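You operate a simulated robot arm through the tools that you are given. There is no shell and no other tool.

You run a simulated robot arm. Do the job below in one go: nothing can be reset, and whatever is moved stays where it is left.

TASK
Run water from the yellow pipe through the tall cell until the green-rim beaker holds 50 ml.
Fine: stand the beaker on the mat under the spout, open the pipe's tap fully and the cell tap a quarter or more, spill nothing, close both taps, leave the other pipes alone. Set down upright: what you pick out.

The check looks at the end state, three seconds after you hand in, the way a careful person would. Anything else that was tipped, shoved, dropped, spilled or broken makes it a failure.

THE ROBOT
A 7-joint arm with a two-finger parallel gripper, fixed in place. Base frame: the origin is on the floor under the middle of its stand, x ahead of it, y to its left, z up; the work surface is at about z = 88. Lengths are in cm, angles in degrees, forces in N, time in s.
With the tool pointing down near the work surface it reaches from about 30 to 70 cm from the base axis. Its first joint turns from -66.0 to 66.0 degrees. Payload 1.57 kg.
Tool frame: the origin (TCP) lies between the finger pads and is the grasp point; the fingertips stand 3 cm ahead of it; z points along the fingers, y is the line along which they close. Largest opening 11 cm; finger width 2.4, thickness 1.2; the body of the gripper, 4.8 by 11.2 cm, starts 7.8 cm behind the TCP.
Orientation is that of the tool frame in the base frame, as [roll, pitch, yaw] about the fixed x, y, z axes, in that order (R = Rz(yaw) Ry(pitch) Rx(roll)). With the fingers straight down and closing along the base's y, the tool's x points along the base's -x, its y along +y and its z along -z.

THE INTERFACE
- The arm moves only by the tool play_rows. Its argument "moves" is a list of rows, each a list of 3 entries, a list of its own where there are three numbers: the shift along the base's x, y, z in cm, then the turn, a rotation vector about the base's x, y, z in degrees, then the closure in counts, from 0 (fully open) to 255 (shut). In form: [[[dx, dy, dz], [rx, ry, rz], claw], ...]. A call has 1 to 20 rows; each row is the pose to reach, as a shift and turn from the pose commanded when the call began. Each row takes 0.2 s and may step no farther than 5 cm and 8.6 degrees from the row before; otherwise, or with a gripper value out of range, the whole call is refused. A pose out of reach is approached as far as the arm can. The call stops where the force on the tool passes 40 N (or 10 N more than at its start, if that is more) or the arm is blocked; 0.2 s more then pass. Each finger travels about 10.8 cm/s and halts on what it meets, pressing with about 34 N; the grip force reading is that of the motor and also rises with nothing between the fingers. The clock runs only during rows and for 0.2 s after the last one: add rows that repeat a pose to give the fingers time. The reply holds the time, the measured pose of the TCP, the force on the tool along the base axes, the opening and the grip force, in the units named above and with some noise, with the torque about the TCP (base axes, N m) and any sound that the robot's microphone picked up.
- Cameras (640 x 400 px; columns grow to the right, rows downward): "scene" is fixed at [16.46, -38.84, 141.37]; the picture's right is [0.80, -0.60, 0.00], its down [-0.28, -0.37, -0.88] and it looks along [0.53, 0.70, -0.47] (base axes); focal length 227 px, centre (320, 200). "wrist" rides on the gripper at [7, 1.6, -14.1] in the tool frame; the picture's right is [-0.23, 0.97, 0.00], its down [-0.85, -0.20, -0.48] and it looks along [-0.47, -0.11, 0.88] (tool axes); focal length 222 px, centre (320, 200). There is no depth. A picture from a camera that has moved, and an enlarged one, comes with that camera's place and axes in the base frame and with its lens.
- camera(camera): a new picture of that camera. No time passes.
- zoom(camera, box): a new picture of the part [left, top, right, bottom] of that camera's present view, enlarged. No time passes.
- hand_in(): hands the job in; it is judged then, once.

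Places have to be worked out from the pictures, the camera data and where the tool is seen. Open the gripper and draw the arm clear of the work before you hand the job in, unless the task says otherwise.

The tools are called after ">>>" as name(argument=value, ...) on one line, values as JSON. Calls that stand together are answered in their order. play_rows: Moves the arm, as the interface text tells. Its arguments: {"type":"object","properties":{"moves":{"type":"array"}},"required":["moves"]} The other tools are called the same way: camera (camera) takes a picture; zoom (camera, box) takes an enlarged picture of a part of a camera's view; hand_in () hands the job in.

At the start:

```text
t: 0.0
ee_pos: [29.34, 20.81, 128.41]
ee_rot: [-180.0, 0.0, -180.0]
ft_force: [-0.1, 0.4, 0.0]
moment: [0.0, -0.03, 0.0]
width: 11.0
grasp_force: 0.2
```

scene: 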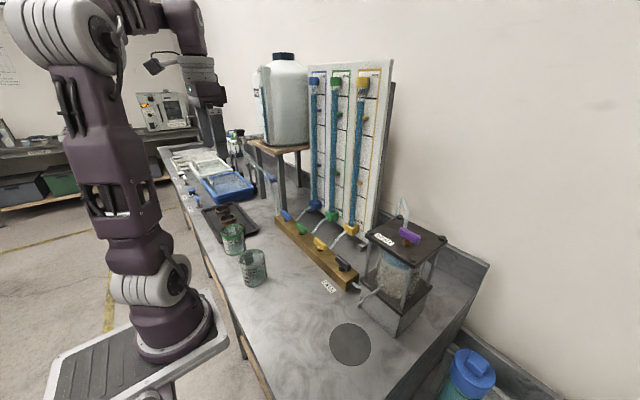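
wrist: 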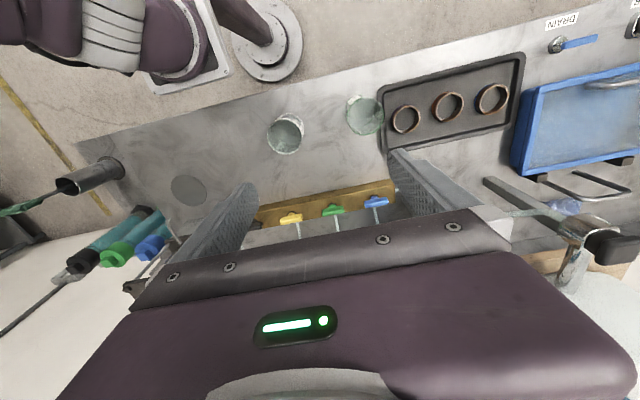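

I'll start by examining the scene up close before moving anything.

>>> zoom(camera="scene", box=[260, 180, 460, 305])

>>> zoom(camera="scene", box=[200, 200, 300, 300])

>>> zoom(camera="scene", box=[320, 190, 480, 370])

>>> zoom(camera="scene", box=[290, 60, 410, 240])

>>> zoom(camera="wrist", box=[160, 80, 420, 240])

```text
3.20 times, centred on (360, 242) of scene
camera zoom: at [16.46, -38.84, 141.37], right [0.8, -0.6, 0.0], down [-0.28, -0.37, -0.88], along [0.53, 0.7, -0.47], focal length 726 px, centre (192, 64)
```

zoom: 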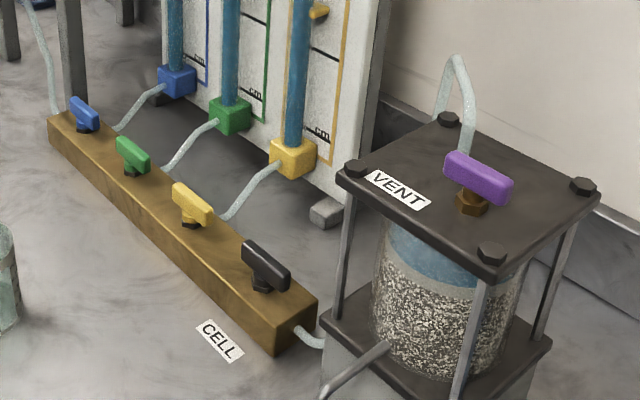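

```text
4.00 times, centred on (250, 250) of scene
camera zoom: at [16.46, -38.84, 141.37], right [0.8, -0.6, 0.0], down [-0.28, -0.37, -0.88], along [0.53, 0.7, -0.47], focal length 907 px, centre (600, 0)
```

zoom: 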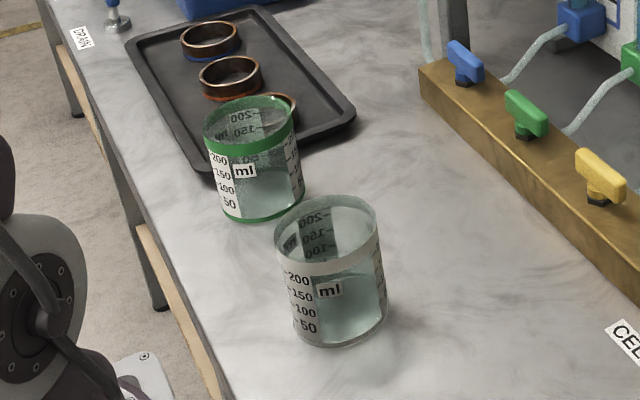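

```text
2.22 times, centred on (400, 280) of scene
camera zoom: at [16.46, -38.84, 141.37], right [0.8, -0.6, 0.0], down [-0.28, -0.37, -0.88], along [0.53, 0.7, -0.47], focal length 504 px, centre (142, 22)
```

zoom: 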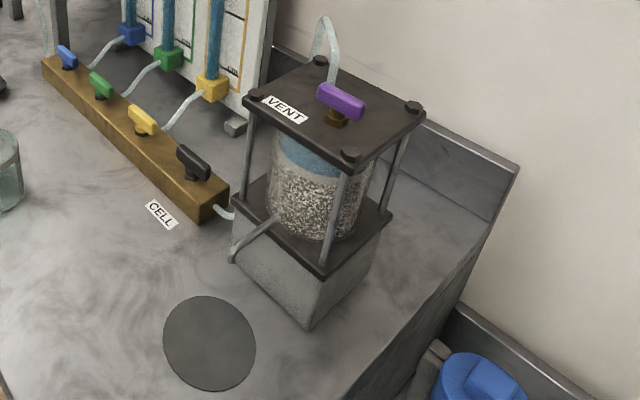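

```text
2.22 times, centred on (350, 150) of scene
camera zoom: at [16.46, -38.84, 141.37], right [0.8, -0.6, 0.0], down [-0.28, -0.37, -0.88], along [0.53, 0.7, -0.47], focal length 504 px, centre (253, 311)
```

zoom: 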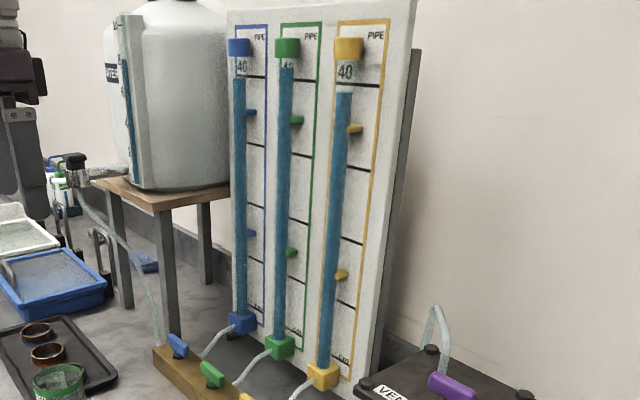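

```text
2.46 times, centred on (290, 160) of wrist
camera zoom: at [22.45, 22.46, 142.53], right [0.23, 0.97, 0.0], down [0.85, -0.2, 0.48], along [0.47, -0.11, -0.88], focal length 547 px, centre (394, 298)
```

zoom: 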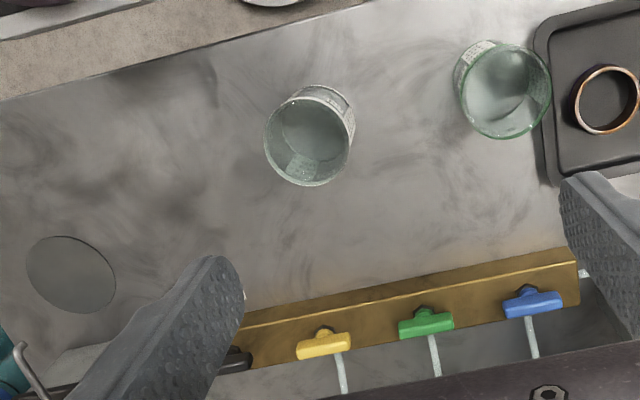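

The bench shows three standpipes with taps on a brass manifold, a black CELL tap, a cell with spout, and two beakers. I estimate the green-rim one near (30, 29) and the mat near (40, -19). I'll look closer at the taps, spout and beakers.

>>> zoom(camera="scene", box=[305, 225, 365, 300])

>>> zoom(camera="scene", box=[340, 260, 420, 340])

>>> zoom(camera="scene", box=[212, 215, 252, 265])

>>> zoom(camera="scene", box=[360, 190, 450, 300])

>>> zoom(camera="scene", box=[330, 60, 400, 150])

>>> zoom(camera="scene", box=[160, 100, 300, 230])

```text
5.33 times, centred on (335, 262) of scene
camera zoom: at [16.46, -38.84, 141.37], right [0.8, -0.6, 0.0], down [-0.28, -0.37, -0.88], along [0.53, 0.7, -0.47], focal length 1210 px, centre (240, -133)
```

zoom: 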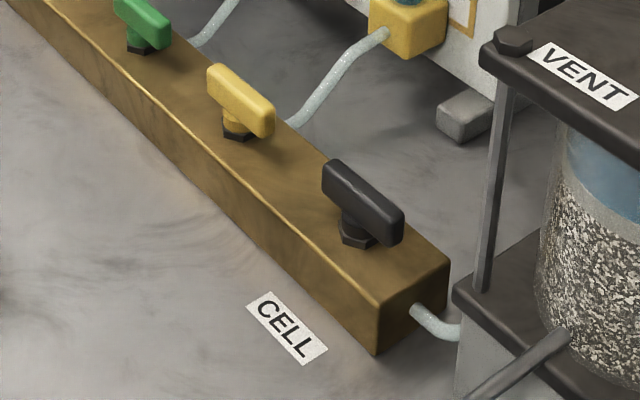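

```text
5.00 times, centred on (380, 300) of scene
camera zoom: at [16.46, -38.84, 141.37], right [0.8, -0.6, 0.0], down [-0.28, -0.37, -0.88], along [0.53, 0.7, -0.47], focal length 1134 px, centre (20, -300)
```

zoom: 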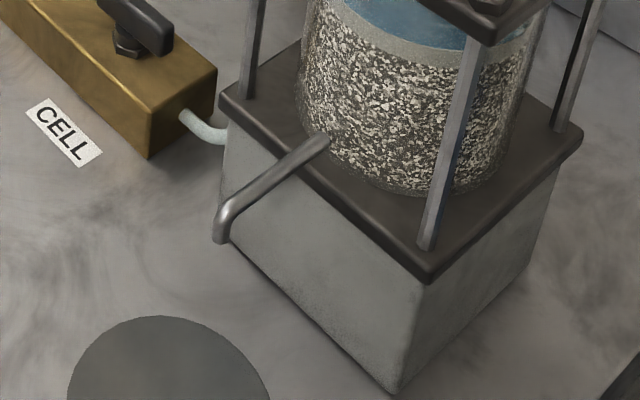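

```text
8.00 times, centred on (232, 240) of scene
camera zoom: at [16.46, -38.84, 141.37], right [0.8, -0.6, 0.0], down [-0.28, -0.37, -0.88], along [0.53, 0.7, -0.47], focal length 1814 px, centre (1024, -120)
```

zoom: 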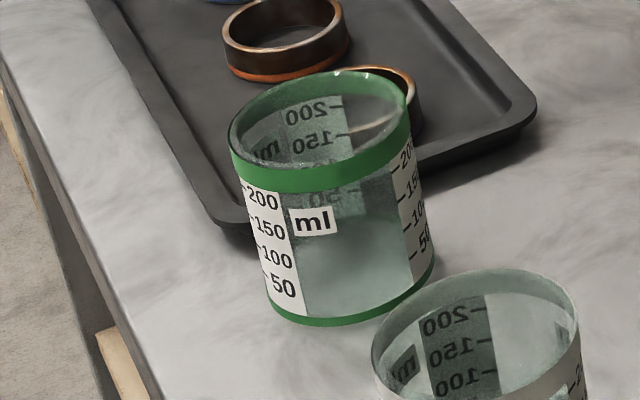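

```text
3.64 times, centred on (405, 245) of scene
camera zoom: at [16.46, -38.84, 141.37], right [0.8, -0.6, 0.0], down [-0.28, -0.37, -0.88], along [0.53, 0.7, -0.47], focal length 825 px, centre (11, 36)
```

zoom: 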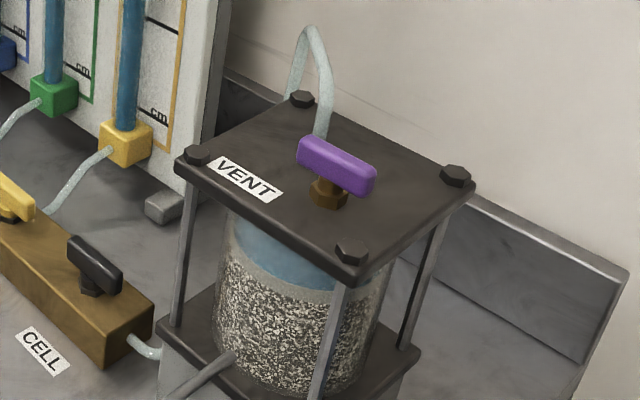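

```text
4.44 times, centred on (365, 105) of scene
camera zoom: at [16.46, -38.84, 141.37], right [0.8, -0.6, 0.0], down [-0.28, -0.37, -0.88], along [0.53, 0.7, -0.47], focal length 1008 px, centre (120, 622)
```

zoom: 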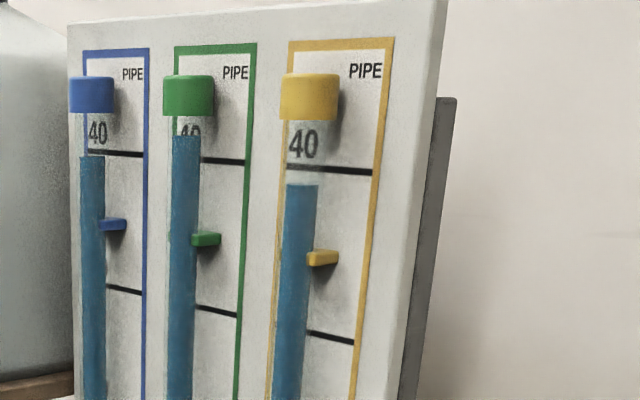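

```text
3.08 times, centred on (230, 165) of scene
camera zoom: at [16.46, -38.84, 141.37], right [0.8, -0.6, 0.0], down [-0.28, -0.37, -0.88], along [0.53, 0.7, -0.47], focal length 698 px, centre (597, 308)
```

zoom: 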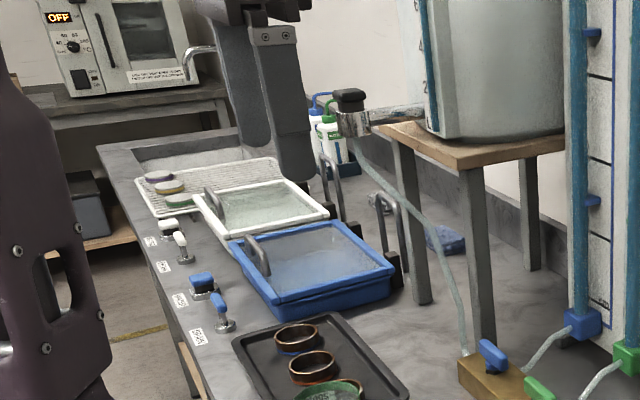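

All handles lie along the manifold (closed), both beakers look empty, and the spout tip is around (42.5, -18.5, 98), so I'd rather grasp tilted from the base side to stay clear of it. First I yaw 44° and move to a standoff behind the green-rim beaker, high up.

>>> play_rows(moves=[[[-0.7, 0.6, -2], [0, 0, 7.3], 0], [[-1.4, 1.2, -4], [0, 0, 14.7], 0], [[-2.1, 1.8, -7], [0, 0, 22], 0], [[-2.8, 2.4, -10], [0, 0, 29.3], 0], [[-3.4, 3.0, -13], [0, 0, 36.7], 0], [[-4.0, 3.6, -16], [0, 0, 44], 0], [[-4.0, 3.6, -16], [0, 0, 44], 0]])

```text
t: 1.6
ee_pos: [25.46, 24.54, 112.63]
ee_rot: [180.0, 0.0, -135.8]
ft_force: [0.5, -1.2, -0.3]
moment: [0.0, -0.04, -0.01]
width: 11.0
grasp_force: 0.1
```

Pose is as commanded. Now I tilt the tool 40° so that it points outward and down, keeping the TCP in place.

>>> play_rows(moves=[[[0, 0, 0], [5.6, -5.75, 0], 0], [[0, 0, 0], [11.1, -11.5, 0], 0], [[0, 0, 0], [16.7, -17.25, 0], 0], [[0, 0, 0], [22.2, -23, 0], 0], [[0, 0, 0], [27.8, -28.8, 0], 0], [[0, 0, 0], [27.8, -28.8, 0], 0]])

>>> camera(camera="wrist")

>>> camera(camera="scene")

```text
t: 3.0
ee_pos: [25.32, 24.5, 112.55]
ee_rot: [180.0, 40.1, -136.1]
ft_force: [-0.9, 0.1, -0.1]
moment: [-0.02, 0.02, 0.0]
width: 10.99
grasp_force: 0.1
```

```text
taken
camera wrist: at [13.81, 15.61, 118.76], right [-0.55, 0.82, 0.15], down [0.39, 0.1, 0.92], along [0.74, 0.56, -0.37], focal length 222 px, centre (320, 200)
```

wrist: 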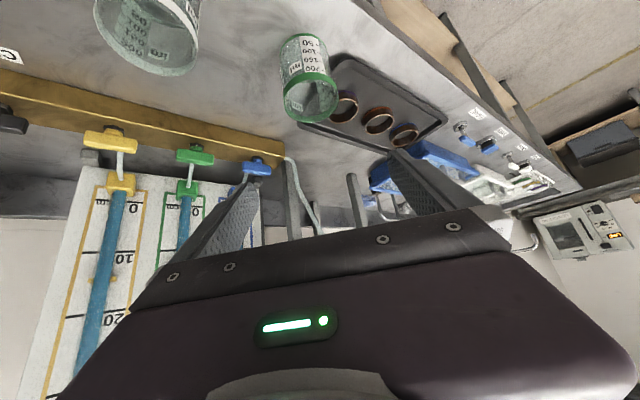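

```text
taken
```

scene: 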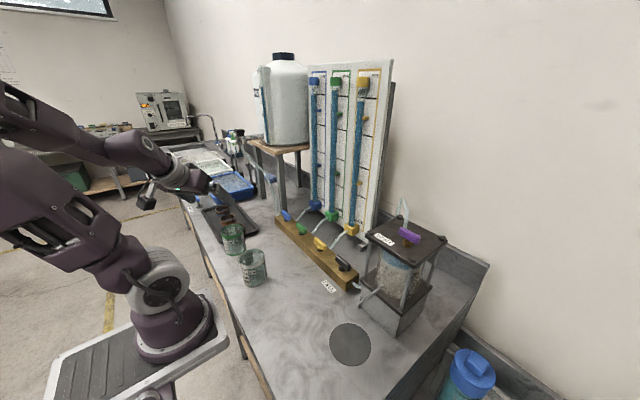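

The tilt is reachable and the wrist camera sees the beaker. I'll zoom in to fix its position.

>>> zoom(camera="wrist", box=[260, 20, 360, 140])

>>> zoom(camera="wrist", box=[0, 80, 300, 260])

```text
3.33 times, centred on (310, 80) of wrist
camera zoom: at [13.81, 15.61, 118.76], right [-0.55, 0.82, 0.15], down [0.39, 0.1, 0.92], along [0.74, 0.56, -0.37], focal length 740 px, centre (353, 600)
```

zoom: 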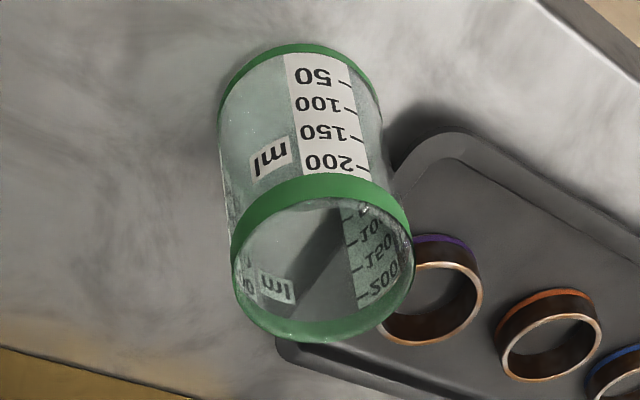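

```text
2.13 times, centred on (150, 170) of wrist
camera zoom: at [13.81, 15.61, 118.76], right [-0.55, 0.82, 0.15], down [0.39, 0.1, 0.92], along [0.74, 0.56, -0.37], focal length 474 px, centre (683, 264)
```

zoom: 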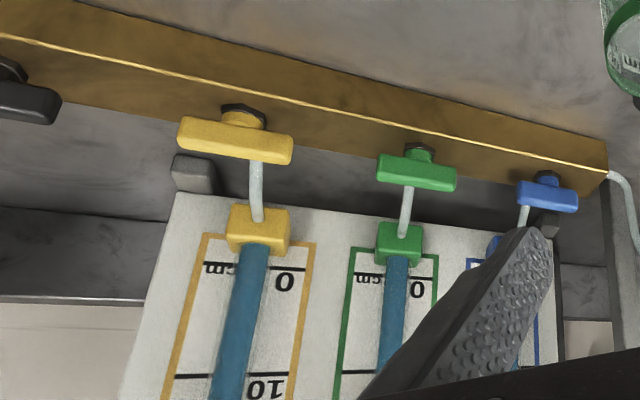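

The beaker axis comes out at about (30.4, 29.3), aligned with the tool's radial line. I lower to the standoff and advance partway along the tool axis with the fingers open.

>>> play_rows(moves=[[[0, 0, -3.7], [0, 0, 0], 0], [[0, 0, -7.4], [0, 0, 0], 0], [[0, 0, -11], [0, 0, 0], 0], [[1.2, 1.16, -13], [0, 0, 0], 0], [[2.4, 2.3, -15], [0, 0, 0], 0], [[2.4, 2.3, -15], [0, 0, 0], 0]])

>>> camera(camera="wrist")

>>> zoom(camera="scene", box=[180, 180, 280, 280])

```text
t: 4.4
ee_pos: [25.49, 30.49, 100.25]
ee_rot: [-180.0, 40.0, -136.0]
ft_force: [-0.5, 0.0, 0.7]
moment: [0.0, -0.02, 0.01]
width: 11.03
grasp_force: 0.0
out of reach, approached as far as the arm can: row 2, 3, 4, 5, 6
```

```text
taken
camera wrist: at [14.04, 21.62, 106.58], right [-0.55, 0.82, 0.14], down [0.39, 0.1, 0.92], along [0.74, 0.56, -0.37], focal length 222 px, centre (320, 200)
```

wrist: 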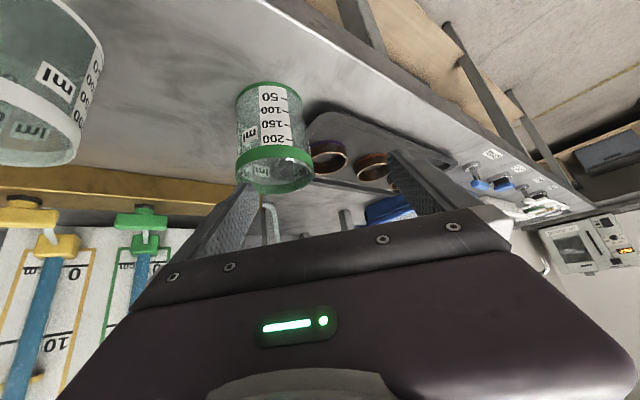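

```text
4.00 times, centred on (230, 230) of scene
camera zoom: at [16.46, -38.84, 141.37], right [0.8, -0.6, 0.0], down [-0.28, -0.37, -0.88], along [0.53, 0.7, -0.47], focal length 907 px, centre (680, 80)
```

zoom: 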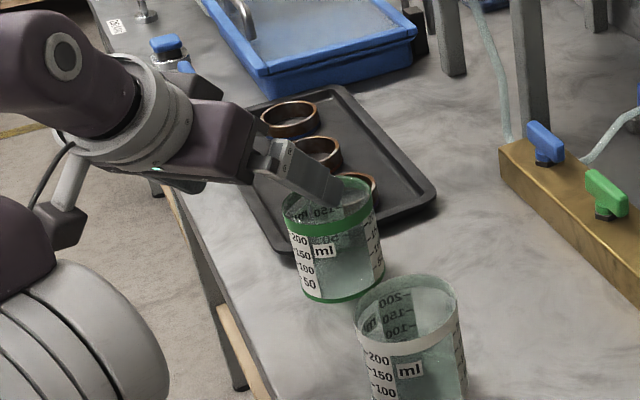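

The 40° tilt runs out of reach this close in and the arm drifted sideways over the rim, so I back straight up along the way I came before anything is touched.

>>> play_rows(moves=[[[0, 0, 3.5], [0, 0, 0], 0], [[-0.5, -0.5, 7], [0, 0, 0], 0], [[-1.4, -1.3, 11], [0, 0, 0], 0], [[-2.4, -2.3, 15], [0, 0, 0], 0], [[-2.4, -2.3, 15], [0, 0, 0], 0]])

>>> zoom(camera="scene", box=[180, 180, 280, 280])

```text
t: 5.6
ee_pos: [23.65, 28.48, 115.66]
ee_rot: [179.9, 40.0, -136.0]
ft_force: [-0.4, -0.3, -1.6]
moment: [0.0, -0.03, 0.0]
width: 11.02
grasp_force: 0.1
```

```text
4.00 times, centred on (230, 230) of scene
camera zoom: at [16.46, -38.84, 141.37], right [0.8, -0.6, 0.0], down [-0.28, -0.37, -0.88], along [0.53, 0.7, -0.47], focal length 907 px, centre (680, 80)
```

zoom: 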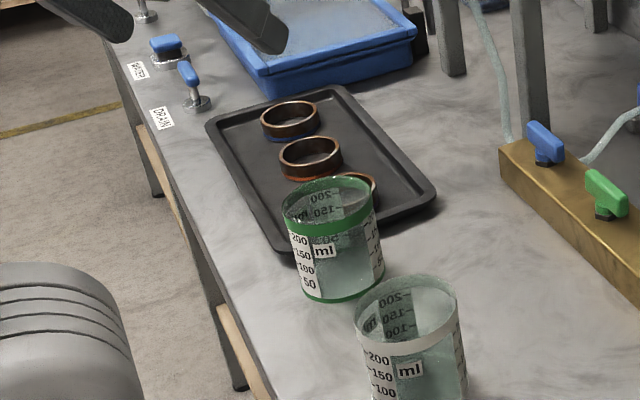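

The beaker was not disturbed, and the commanded pose has re-based to the reached one. I reduce the tilt to 25° (enough to clear the spout later) and go above the green-rim beaker at a radius the arm can handle.

>>> play_rows(moves=[[[2.3, 0.3, 0], [-3.5, 3.6, 0], 0], [[4.6, 0.6, 0], [-7, 7.2, 0], 0], [[6.75, 0.82, 0], [-10.4, 10.8, 0], 0], [[6.75, 0.82, -3.5], [-10.4, 10.8, 0], 0], [[6.75, 0.82, -3.5], [-10.4, 10.8, 0], 0]])

>>> camera(camera="wrist")

```text
t: 6.8
ee_pos: [30.36, 29.35, 111.76]
ee_rot: [180.0, 25.0, -136.0]
ft_force: [0.3, 0.5, 0.5]
moment: [0.03, 0.02, -0.01]
width: 11.0
grasp_force: 0.1
```

```text
taken
camera wrist: at [20.37, 21.8, 121.59], right [-0.53, 0.84, 0.1], down [0.55, 0.25, 0.8], along [0.65, 0.47, -0.6], focal length 222 px, centre (320, 200)
```

wrist: 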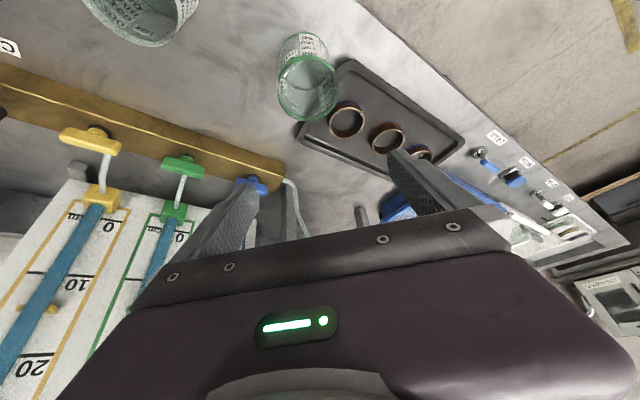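

The rim recomputes to (30.4, 29.2), right under the TCP. I descend to just above rim height and check that the pose is still reachable.

>>> play_rows(moves=[[[0, 0, -3], [0, 0, 0], 0], [[0, 0, -6], [0, 0, 0], 0], [[0, 0, -9], [0, 0, 0], 0], [[0, 0, -11], [0, 0, 0], 0], [[0, 0, -11], [0, 0, 0], 0]])

>>> camera(camera="wrist")

>>> zoom(camera="scene", box=[180, 180, 280, 280])

```text
t: 8.0
ee_pos: [30.3, 29.18, 100.72]
ee_rot: [180.0, 25.1, -136.1]
ft_force: [0.1, -0.8, -0.2]
moment: [0.02, -0.02, 0.01]
width: 10.99
grasp_force: 0.0
```

```text
taken
camera wrist: at [20.23, 21.7, 110.51], right [-0.53, 0.84, 0.1], down [0.55, 0.25, 0.8], along [0.65, 0.47, -0.6], focal length 222 px, centre (320, 200)
```

wrist: 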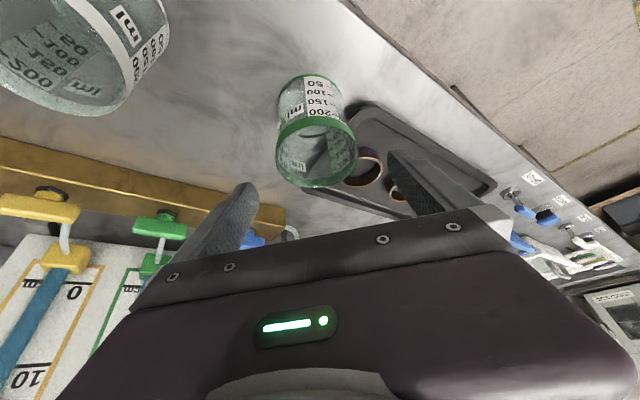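

```text
4.00 times, centred on (230, 230) of scene
camera zoom: at [16.46, -38.84, 141.37], right [0.8, -0.6, 0.0], down [-0.28, -0.37, -0.88], along [0.53, 0.7, -0.47], focal length 907 px, centre (680, 80)
```

zoom: 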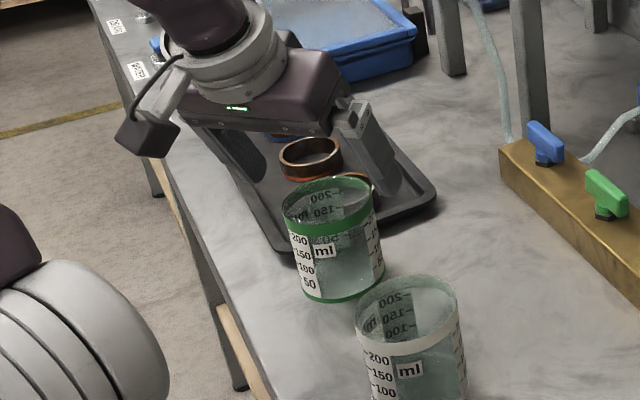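

The fingers straddle the beaker as intended and reach is fine. I descend to TCP z ≈ 94, which keeps the fingertips well above the tray rim.

>>> play_rows(moves=[[[0.05, 0.05, -1.7], [0, 0, 0], 0], [[0.05, 0.05, -3.4], [0, 0, 0], 0], [[0.05, 0.05, -5.1], [0, 0, 0], 0], [[0.05, 0.05, -6.7], [0, 0, 0], 0], [[0.05, 0.05, -6.7], [0, 0, 0], 0]])

>>> camera(camera="wrist")

>>> zoom(camera="scene", box=[180, 180, 280, 280])

```text
t: 9.2
ee_pos: [28.96, 29.37, 95.73]
ee_rot: [179.9, 25.0, -136.0]
ft_force: [0.1, 0.3, 0.5]
moment: [-0.03, -0.02, 0.0]
width: 11.0
grasp_force: 0.1
out of reach, approached as far as the arm can: row 2, 3, 4, 5
```

```text
taken
camera wrist: at [19.08, 21.9, 105.52], right [-0.53, 0.84, 0.1], down [0.55, 0.25, 0.8], along [0.65, 0.47, -0.6], focal length 222 px, centre (320, 200)
```

wrist: 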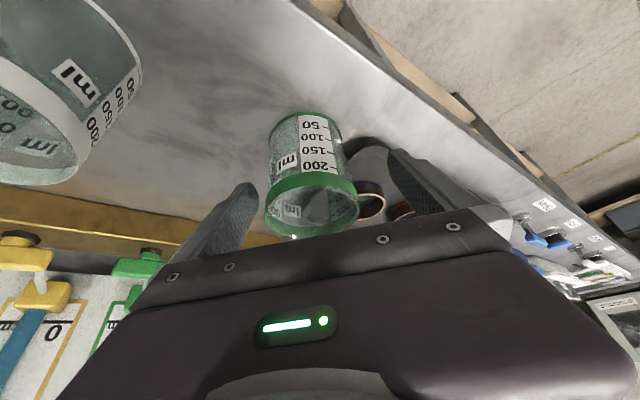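

```text
4.00 times, centred on (230, 230) of scene
camera zoom: at [16.46, -38.84, 141.37], right [0.8, -0.6, 0.0], down [-0.28, -0.37, -0.88], along [0.53, 0.7, -0.47], focal length 907 px, centre (680, 80)
```

zoom: 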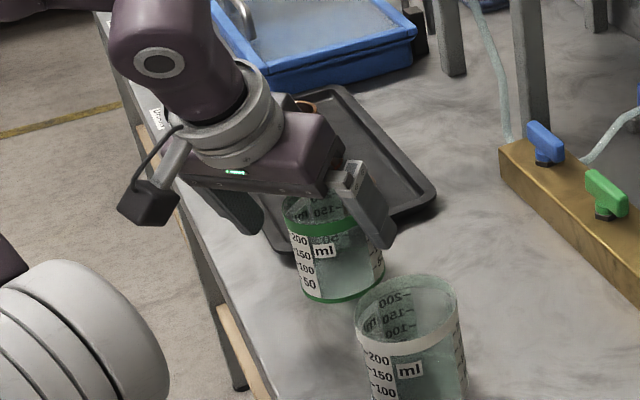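

The 25° tilt also runs out of reach below z ≈ 98, drifting about 1 cm off centre, and nothing was touched. A vertical grasp held high on the beaker should still clear the spout, so I rise and bring the tool upright over the beaker.

>>> play_rows(moves=[[[0, 0, 2.5], [0, 0, 0], 0], [[0.3, 0, 5.5], [0, 0, 0], 0], [[0.9, -0.05, 9], [-3.5, 3.6, 0], 0], [[1.4, -0.1, 10], [-8, 8.2, 0], 0], [[1.4, -0.1, 10], [-12.7, 13.1, 0], 0], [[1.4, -0.1, 10], [-17.4, 18, 0], 0], [[1.4, -0.1, 10], [-17.4, 18, 0], 0]])

>>> camera(camera="wrist")

>>> zoom(camera="scene", box=[180, 180, 280, 280])

```text
t: 10.8
ee_pos: [26.54, 32.73, 108.25]
ee_rot: [-180.0, 4.1, -135.2]
ft_force: [-0.4, -0.2, 0.7]
moment: [-0.01, 0.04, 0.01]
width: 10.99
grasp_force: 0.1
out of reach, approached as far as the arm can: row 4, 5, 6, 7
```

```text
taken
camera wrist: at [19.73, 28.22, 121.82], right [-0.52, 0.85, 0.02], down [0.72, 0.43, 0.54], along [0.45, 0.29, -0.84], focal length 222 px, centre (320, 200)
```

wrist: 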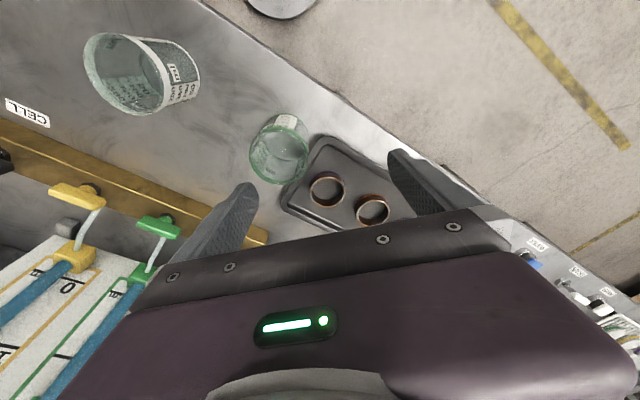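

```text
4.00 times, centred on (230, 230) of scene
camera zoom: at [16.46, -38.84, 141.37], right [0.8, -0.6, 0.0], down [-0.28, -0.37, -0.88], along [0.53, 0.7, -0.47], focal length 907 px, centre (680, 80)
```

zoom: 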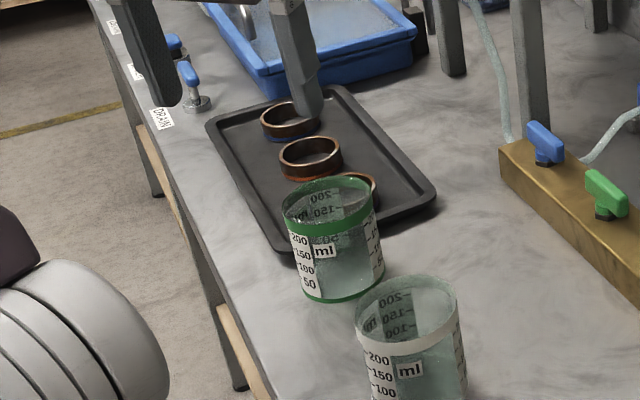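

The arm seems stuck against a joint limit in this yawed posture rather than a true reach limit, since even vertical failed at a 42 cm radius. I go straight up, well above everything, and take out the leftover tilt.

>>> play_rows(moves=[[[0, 0, 4.5], [0, 0, 0], 0], [[0, -1, 9], [0, 0, 0], 0], [[0.5, -3, 13], [-1, 1, 0], 0], [[1.2, -6, 16], [-2, 2, 0], 0], [[2, -9, 18], [-2.9, 2.9, 0], 0], [[2.8, -11.9, 20], [-2.9, 2.9, 0], 0], [[2.8, -11.9, 20], [-2.9, 2.9, 0], 0]])

```text
t: 12.4
ee_pos: [29.06, 21.02, 128.19]
ee_rot: [179.8, 0.0, -135.1]
ft_force: [-0.4, 0.2, 0.0]
moment: [-0.04, 0.02, -0.02]
width: 10.99
grasp_force: 0.2
```

That worked. Now I undo the yaw so the arm returns to its starting posture, and look at it.

>>> play_rows(moves=[[[0, 0, 0], [0, 0, -8], 0], [[0, 0, 0], [0, 0, -16], 0], [[0, 0, 0], [0, 0, -24], 0], [[0, 0, 0], [0, 0, -32], 0], [[0, 0, 0], [0, 0, -40], 0], [[0.28, -0.2, 0.2], [0, 0, -44.9], 0], [[0.28, -0.2, 0.2], [0, 0, -44.9], 0]])

>>> camera(camera="scene")

```text
t: 14.0
ee_pos: [29.43, 20.65, 128.36]
ee_rot: [-180.0, -0.1, 179.9]
ft_force: [0.7, -0.9, 0.0]
moment: [0.01, -0.02, 0.01]
width: 10.99
grasp_force: 0.2
```

```text
taken
```

scene: 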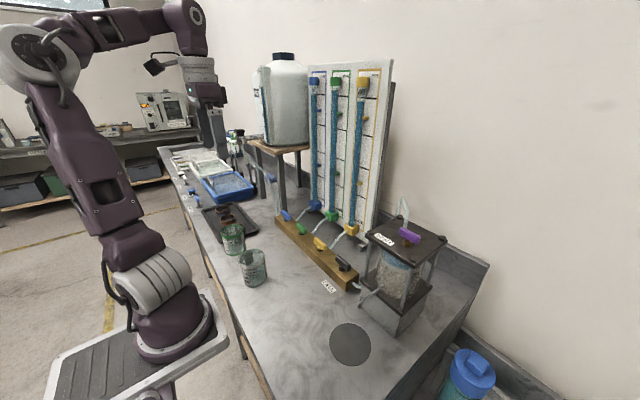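

Posture is nearly the starting one. I now try the pick with the original yaw nearly unchanged (12°), fingers opened to about 9.4 cm, vertical, stopping with the tips still above the rim.

>>> play_rows(moves=[[[0.2, 1.8, -3], [0, 0, 3], 37], [[0.4, 3.6, -6], [0, 0, 6], 37], [[0.6, 5.4, -9], [0, 0, 9], 37], [[0.8, 7.2, -12], [0, 0, 12], 37], [[1.0, 8.6, -15], [0, 0, 12], 37], [[1.0, 8.6, -18.5], [0, 0, 12], 37], [[1.0, 8.6, -18.5], [0, 0, 12], 37]])

>>> zoom(camera="scene", box=[180, 180, 280, 280])

>>> camera(camera="wrist")

```text
t: 15.6
ee_pos: [26.08, 31.61, 113.53]
ee_rot: [179.6, 0.4, -167.7]
ft_force: [0.1, 0.4, 0.9]
moment: [0.0, 0.02, 0.02]
width: 9.4
grasp_force: 0.0
out of reach, approached as far as the arm can: row 2, 3, 4, 5, 6, 7
```

```text
4.00 times, centred on (230, 230) of scene
camera zoom: at [16.46, -38.84, 141.37], right [0.8, -0.6, 0.0], down [-0.28, -0.37, -0.88], along [0.53, 0.7, -0.47], focal length 907 px, centre (680, 80)
```

zoom: 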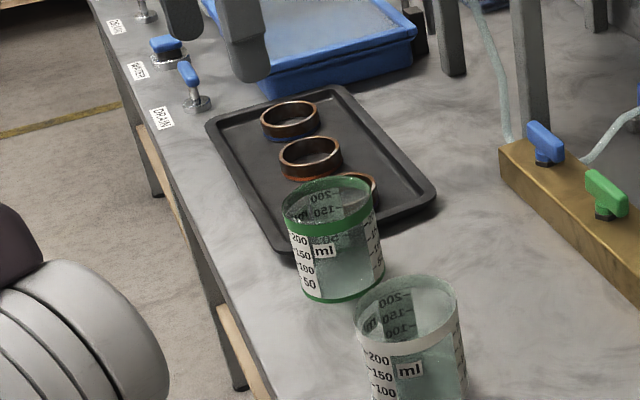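

```text
taken
camera wrist: at [18.75, 31.55, 127.57], right [0.01, 1.0, 0.01], down [0.88, -0.02, 0.48], along [0.48, 0.0, -0.88], focal length 222 px, centre (320, 200)
```

wrist: 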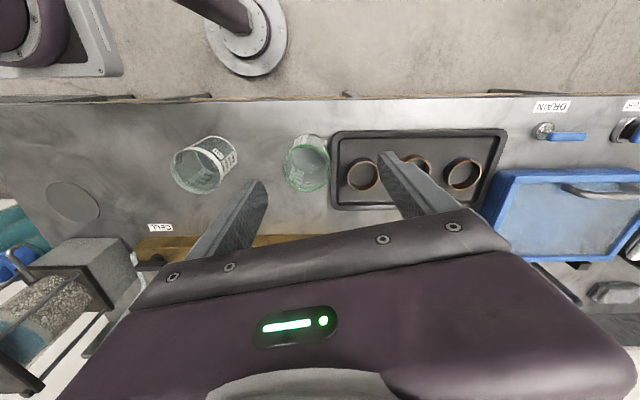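

Reach is now restricted even high up, so the redundant elbow has swung into a poor posture. Before moving more, I look at the arm.

>>> camera(camera="scene")

```text
taken
```

scene: 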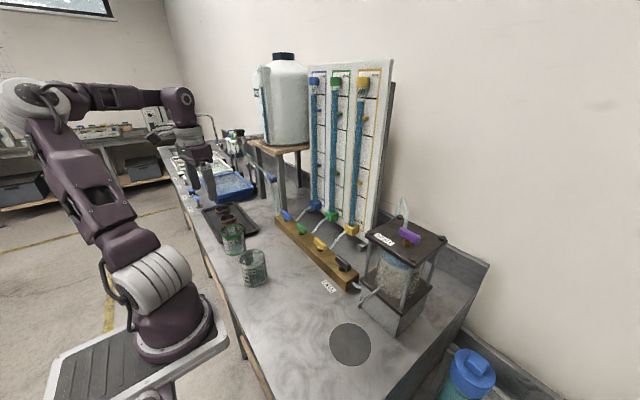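

The elbow has swung far out to the robot's left. I'll lift and take the tool out to a central, more extended free-space pose (about (45, 0, 128)) to unwind it, then look again.

>>> play_rows(moves=[[[0, 0, 4.5], [0, 0, 0], 0], [[0.5, -1.5, 9], [0, 0, 0], 0], [[1.5, -4.5, 12.5], [0, 0, 0], 0], [[3.5, -8, 14.5], [0, 0, 0], 0], [[6, -12, 14.5], [0, 0, -2], 0], [[8.5, -16, 14.5], [0, 0, -4], 0], [[11, -20, 14.5], [0, 0, -6], 0], [[13.5, -24, 14.5], [0, 0, -8], 0], [[16, -28, 14.5], [0, 0, -10], 0], [[19, -31.6, 14.5], [0, 0, -12], 0], [[19, -31.6, 14.5], [0, 0, -12], 0]])

>>> camera(camera="scene")

>>> camera(camera="wrist")

```text
t: 18.0
ee_pos: [45.14, -0.21, 128.21]
ee_rot: [180.0, 0.1, 179.7]
ft_force: [-0.6, 0.0, -0.1]
moment: [-0.03, 0.03, -0.01]
width: 11.02
grasp_force: 0.0
out of reach, approached as far as the arm can: row 1, 2, 3, 4, 5
```

```text
taken
```

scene: 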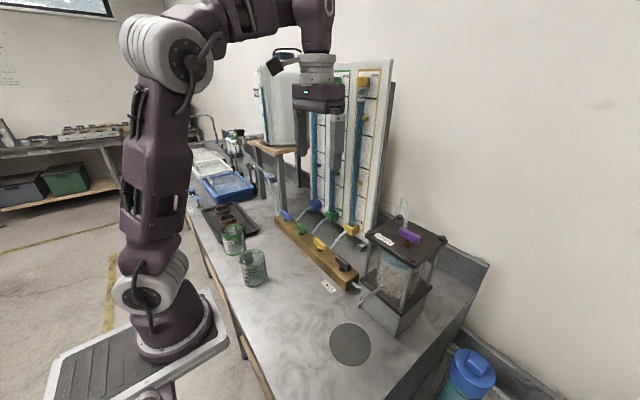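

```text
taken
camera wrist: at [38.08, 1.44, 142.32], right [0.23, 0.97, 0.0], down [0.85, -0.2, 0.48], along [0.47, -0.11, -0.88], focal length 222 px, centre (320, 200)
```

wrist: 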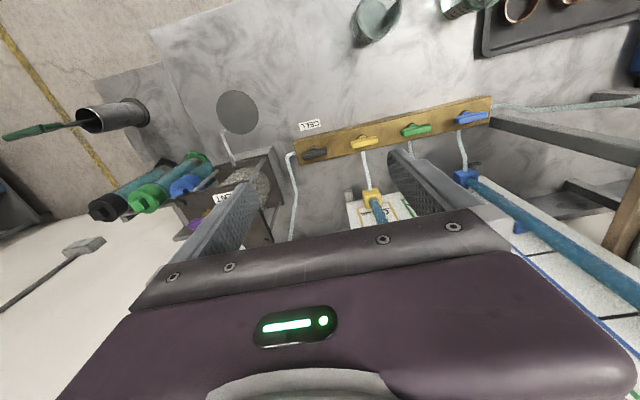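

The arm unwound into a more upright posture at (45, 0). From this viewpoint I can measure the mat, spout and taps; I zoom on them.

>>> zoom(camera="wrist", box=[190, 80, 310, 200])

>>> zoom(camera="wrist", box=[280, 80, 500, 210])

```text
3.33 times, centred on (250, 140) of wrist
camera zoom: at [38.08, 1.44, 142.32], right [0.23, 0.97, 0.0], down [0.85, -0.2, 0.48], along [0.47, -0.11, -0.88], focal length 740 px, centre (553, 400)
```

zoom: 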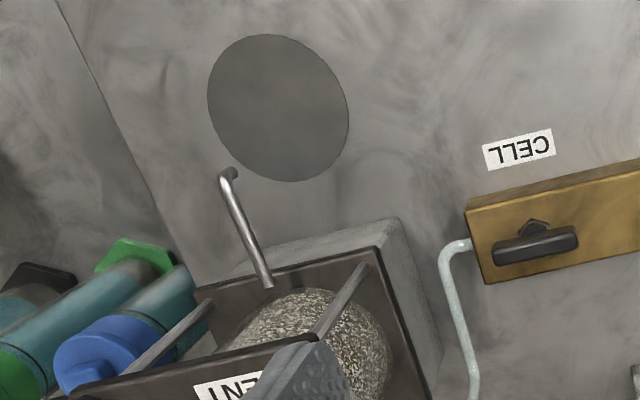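

```text
2.91 times, centred on (390, 145) of wrist
camera zoom: at [38.08, 1.44, 142.32], right [0.23, 0.97, 0.0], down [0.85, -0.2, 0.48], along [0.47, -0.11, -0.88], focal length 646 px, centre (116, 360)
```

zoom: 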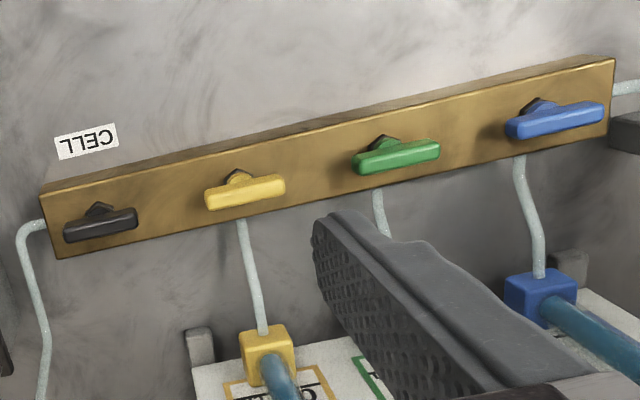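

Triangulating from both cameras: spout mouth ≈ (42.7, -18.4, 98.3), mat centre ≈ (40.5, -18.5), yellow handle ≈ (51.9, 7.9, 94.5), black handle ≈ (52.0, -3.0, 94.5). I now swing around the base axis at constant radius to the beaker's bearing (44°), turning the tool along with it so the arm keeps this good posture.

>>> play_rows(moves=[[[-0.21, 4.31, 0], [0, 0, 5.5], 0], [[-0.83, 8.59, 0], [0, 0, 11], 0], [[-1.85, 12.78, 0], [0, 0, 16.5], 0], [[-3.28, 16.86, 0], [0, 0, 22], 0], [[-5.08, 20.78, 0], [0, 0, 27.5], 0], [[-7.26, 24.51, 0], [0, 0, 33], 0], [[-9.78, 28.01, 0], [0, 0, 38.5], 0], [[-12.63, 31.26, 0], [0, 0, 44], 0], [[-12.63, 31.26, 0], [0, 0, 44], 0]])

>>> camera(camera="scene")

```text
t: 20.0
ee_pos: [32.59, 31.26, 128.3]
ee_rot: [179.9, 0.0, -136.1]
ft_force: [0.5, 0.0, 0.1]
moment: [0.0, 0.02, -0.02]
width: 11.03
grasp_force: 0.1
```

```text
taken
```

scene: 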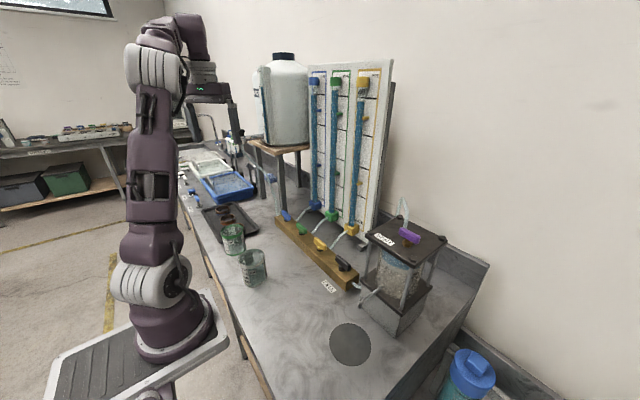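

The arm kept its upright posture this time. I descend vertically over the beaker to z ≈ 104, tips above the rim.

>>> play_rows(moves=[[[-0.7, -0.7, -4], [0, 0, 0], 0], [[-1.4, -1.4, -8], [0, 0, 0], 0], [[-2.1, -2.0, -12], [0, 0, 0], 0], [[-2.1, -2.0, -16], [0, 0, 0], 0], [[-2.1, -2.0, -20], [0, 0, 0], 0], [[-2.1, -2.0, -24], [0, 0, 0], 0], [[-2.1, -2.0, -24], [0, 0, 0], 0]])

>>> camera(camera="wrist")

>>> camera(camera="scene")

```text
t: 21.6
ee_pos: [30.38, 29.16, 104.34]
ee_rot: [180.0, 0.1, -136.2]
ft_force: [1.1, -0.9, 0.3]
moment: [0.01, -0.02, -0.01]
width: 11.01
grasp_force: 0.1
```

```text
taken
camera wrist: at [24.21, 25.45, 118.36], right [-0.51, 0.86, 0.0], down [0.76, 0.45, 0.48], along [0.41, 0.24, -0.88], focal length 222 px, centre (320, 200)
```

wrist: 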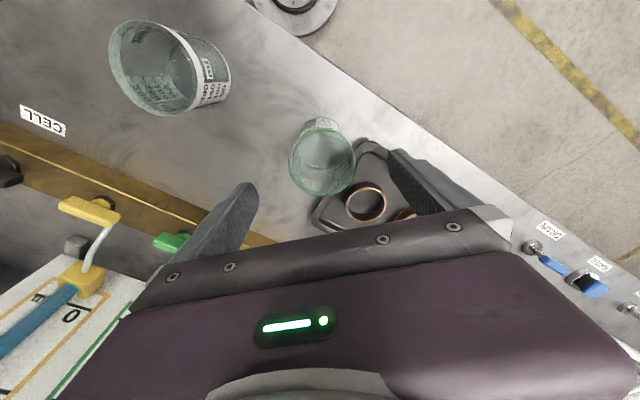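

```text
taken
```

scene: 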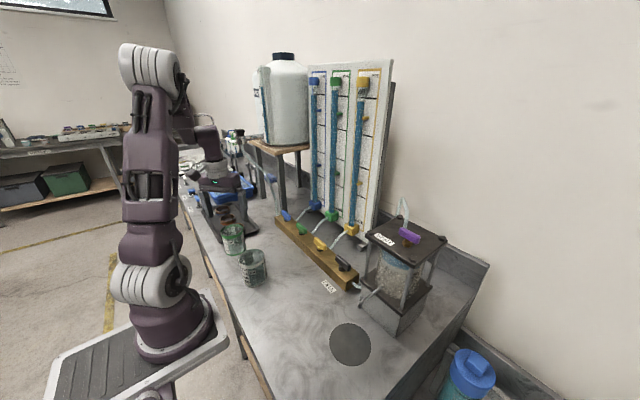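

The rim recomputes to (30.3, 29.2) — right under the TCP with the arm in a good posture. I descend a bit more to confirm reach.

>>> play_rows(moves=[[[0, 0, -1.5], [0, 0, 0], 0], [[0, 0, -3], [0, 0, 0], 0], [[0, 0, -4.5], [0, 0, 0], 0], [[0, 0, -4.5], [0, 0, 0], 0]])

>>> zoom(camera="scene", box=[180, 180, 280, 280])

```text
t: 22.6
ee_pos: [30.31, 29.28, 99.78]
ee_rot: [-179.9, 0.1, -136.2]
ft_force: [-0.6, -0.3, 0.7]
moment: [0.0, 0.05, -0.03]
width: 10.99
grasp_force: 0.0
```

```text
4.00 times, centred on (230, 230) of scene
camera zoom: at [16.46, -38.84, 141.37], right [0.8, -0.6, 0.0], down [-0.28, -0.37, -0.88], along [0.53, 0.7, -0.47], focal length 907 px, centre (680, 80)
```

zoom: 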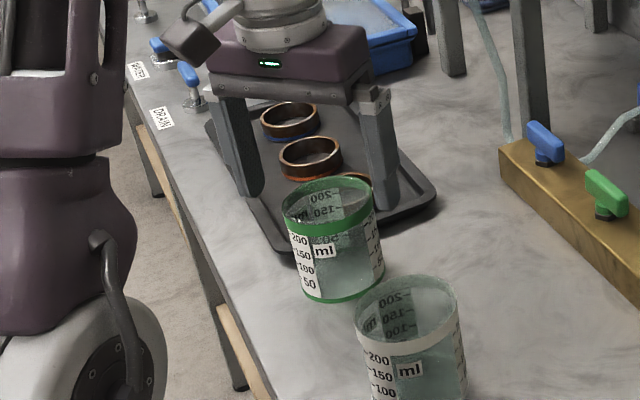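

Fingers straddle the rim symmetrically. I lower to TCP z ≈ 95 and then close on the beaker.

>>> play_rows(moves=[[[0, 0, -1.2], [0, 0, 0], 0], [[0, 0, -2.4], [0, 0, 0], 0], [[0, 0, -3.6], [0, 0, 0], 0], [[0, 0, -4.7], [0, 0, 0], 0], [[0, 0, -4.7], [0, 0, 0], 0]])

>>> zoom(camera="scene", box=[180, 180, 280, 280])

>>> camera(camera="wrist")

```text
t: 23.8
ee_pos: [30.31, 29.1, 95.18]
ee_rot: [180.0, 0.0, -136.0]
ft_force: [0.3, 0.4, -0.1]
moment: [0.0, 0.0, 0.05]
width: 10.99
grasp_force: 0.0
```

```text
4.00 times, centred on (230, 230) of scene
camera zoom: at [16.46, -38.84, 141.37], right [0.8, -0.6, 0.0], down [-0.28, -0.37, -0.88], along [0.53, 0.7, -0.47], focal length 907 px, centre (680, 80)
```

zoom: 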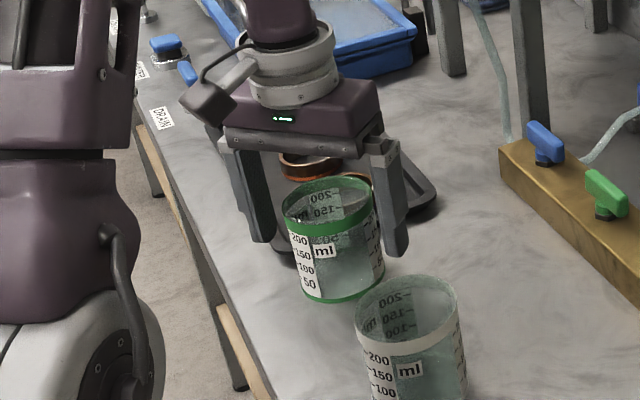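

```text
taken
camera wrist: at [24.19, 25.42, 109.19], right [-0.51, 0.86, 0.0], down [0.76, 0.45, 0.48], along [0.41, 0.25, -0.88], focal length 222 px, centre (320, 200)
```

wrist: 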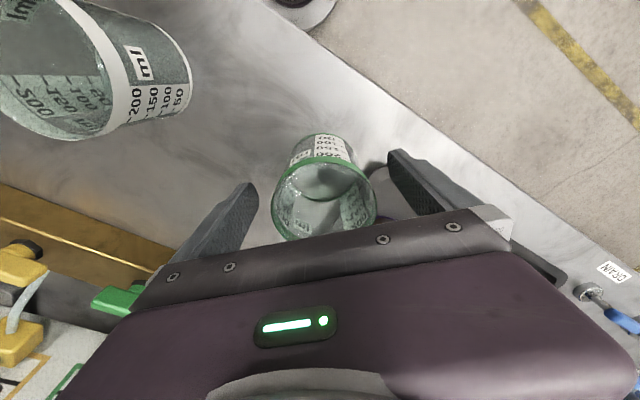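

The beaker sits centred between the pads. I close gently and hold a few rows.

>>> play_rows(moves=[[[0, 0, 0], [0, 0, 0], 50], [[0, 0, 0], [0, 0, 0], 80], [[0, 0, 0], [0, 0, 0], 105], [[0, 0, 0], [0, 0, 0], 125], [[0, 0, 0], [0, 0, 0], 125], [[0, 0, 0], [0, 0, 0], 125]])

>>> zoom(camera="scene", box=[180, 180, 280, 280])

```text
t: 25.2
ee_pos: [30.29, 29.22, 95.11]
ee_rot: [179.9, 0.0, -136.1]
ft_force: [0.1, -0.6, 0.8]
moment: [0.0, -0.02, -0.02]
width: 6.88
grasp_force: 33.7
```

```text
4.00 times, centred on (230, 230) of scene
camera zoom: at [16.46, -38.84, 141.37], right [0.8, -0.6, 0.0], down [-0.28, -0.37, -0.88], along [0.53, 0.7, -0.47], focal length 907 px, centre (680, 80)
```

zoom: 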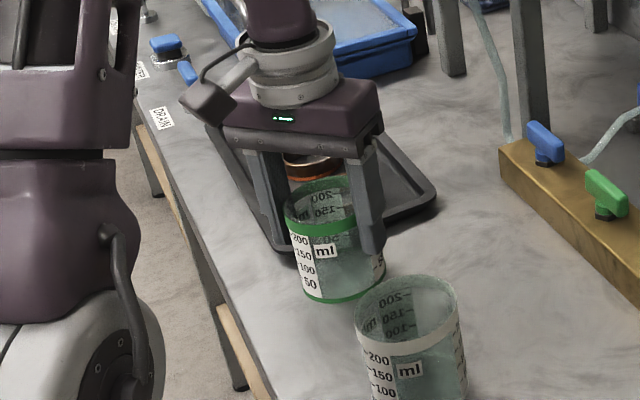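

The grip is firm (6.88 cm, 33.7 N). I lift 14 cm straight up and check that the beaker hangs upright.

>>> play_rows(moves=[[[0, 0, 0.7], [0, 0, 0], 125], [[0, 0, 2.2], [0, 0, 0], 125], [[0, 0, 4.7], [0, 0, 0], 125], [[0, 0, 7.7], [0, 0, 0], 125], [[0, 0, 10.7], [0, 0, 0], 125], [[0, 0, 13], [0, 0, 0], 125], [[0, 0, 14], [0, 0, 0], 125], [[0, 0, 14], [0, 0, 0], 125]])

>>> zoom(camera="scene", box=[160, 140, 300, 280])

```text
t: 27.0
ee_pos: [30.25, 29.16, 109.0]
ee_rot: [179.9, 0.0, -136.2]
ft_force: [0.7, -0.2, -0.7]
moment: [0.01, 0.05, 0.02]
width: 6.87
grasp_force: 34.7
```

```text
2.86 times, centred on (230, 210) of scene
camera zoom: at [16.46, -38.84, 141.37], right [0.8, -0.6, 0.0], down [-0.28, -0.37, -0.88], along [0.53, 0.7, -0.47], focal length 648 px, centre (577, 171)
```

zoom: 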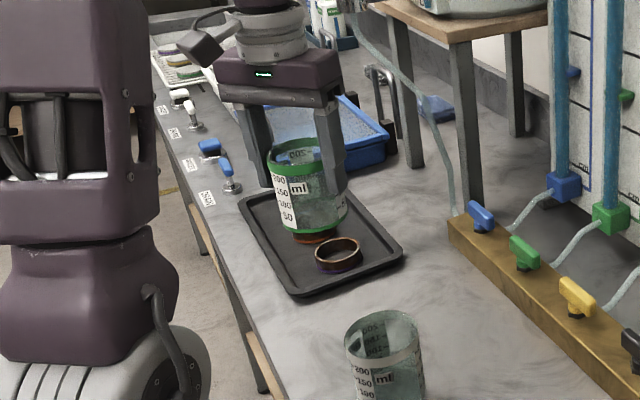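

The beaker hangs upright and secure. I swing around the base axis to the mat's bearing (-24°) at travel height, ending a few cm short of the mat radially.

>>> play_rows(moves=[[[2.21, -2.48, 0], [0, 0, -4.53], 125], [[4.22, -5.13, 0], [0, 0, -9.07], 125], [[6.01, -7.93, 0], [0, 0, -13.6], 125], [[7.58, -10.86, 0], [0, 0, -18.13], 125], [[8.9, -13.91, 0], [0, 0, -22.67], 125], [[9.99, -17.05, 0], [0, 0, -27.2], 125], [[10.82, -20.26, 0], [0, 0, -31.73], 125], [[11.39, -23.55, 0], [0, 0, -36.27], 125], [[11.71, -26.85, 0], [0, 0, -40.8], 125], [[11.76, -30.17, 0], [0, 0, -45.33], 125], [[11.55, -33.49, 0], [0, 0, -49.87], 125], [[11.07, -36.78, 0], [0, 0, -54.4], 125], [[9.35, -39.76, 0], [0, 0, -58.93], 125], [[6.79, -42.29, 0], [0, 0, -63.47], 125], [[4.91, -44.85, 0], [0, 0, -68], 125], [[4.91, -44.85, 0], [0, 0, -68], 125]])

>>> camera(camera="scene")

>>> camera(camera="wrist")

```text
t: 30.4
ee_pos: [35.39, -15.59, 109.03]
ee_rot: [179.9, 0.1, 155.8]
ft_force: [0.0, 0.3, -0.5]
moment: [-0.02, -0.01, -0.03]
width: 6.88
grasp_force: 33.8
```

```text
taken
```

scene: 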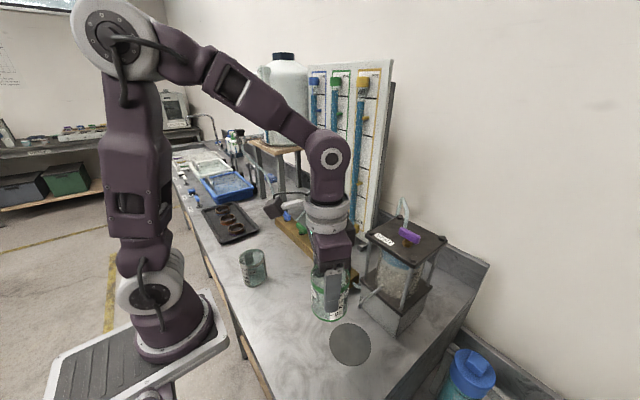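

```text
taken
camera wrist: at [29.58, -11.37, 123.13], right [0.61, 0.8, 0.0], down [0.7, -0.53, 0.48], along [0.38, -0.29, -0.88], focal length 222 px, centre (320, 200)
```

wrist: 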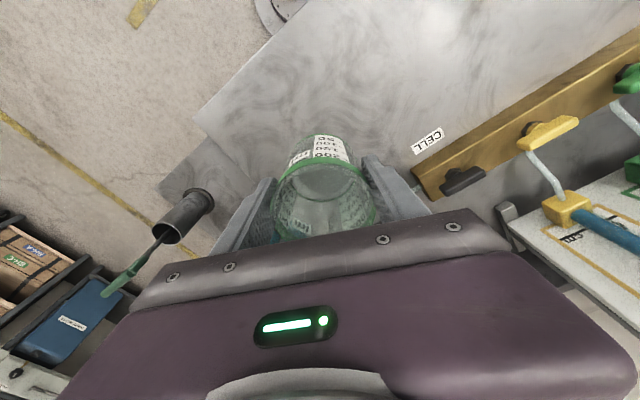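

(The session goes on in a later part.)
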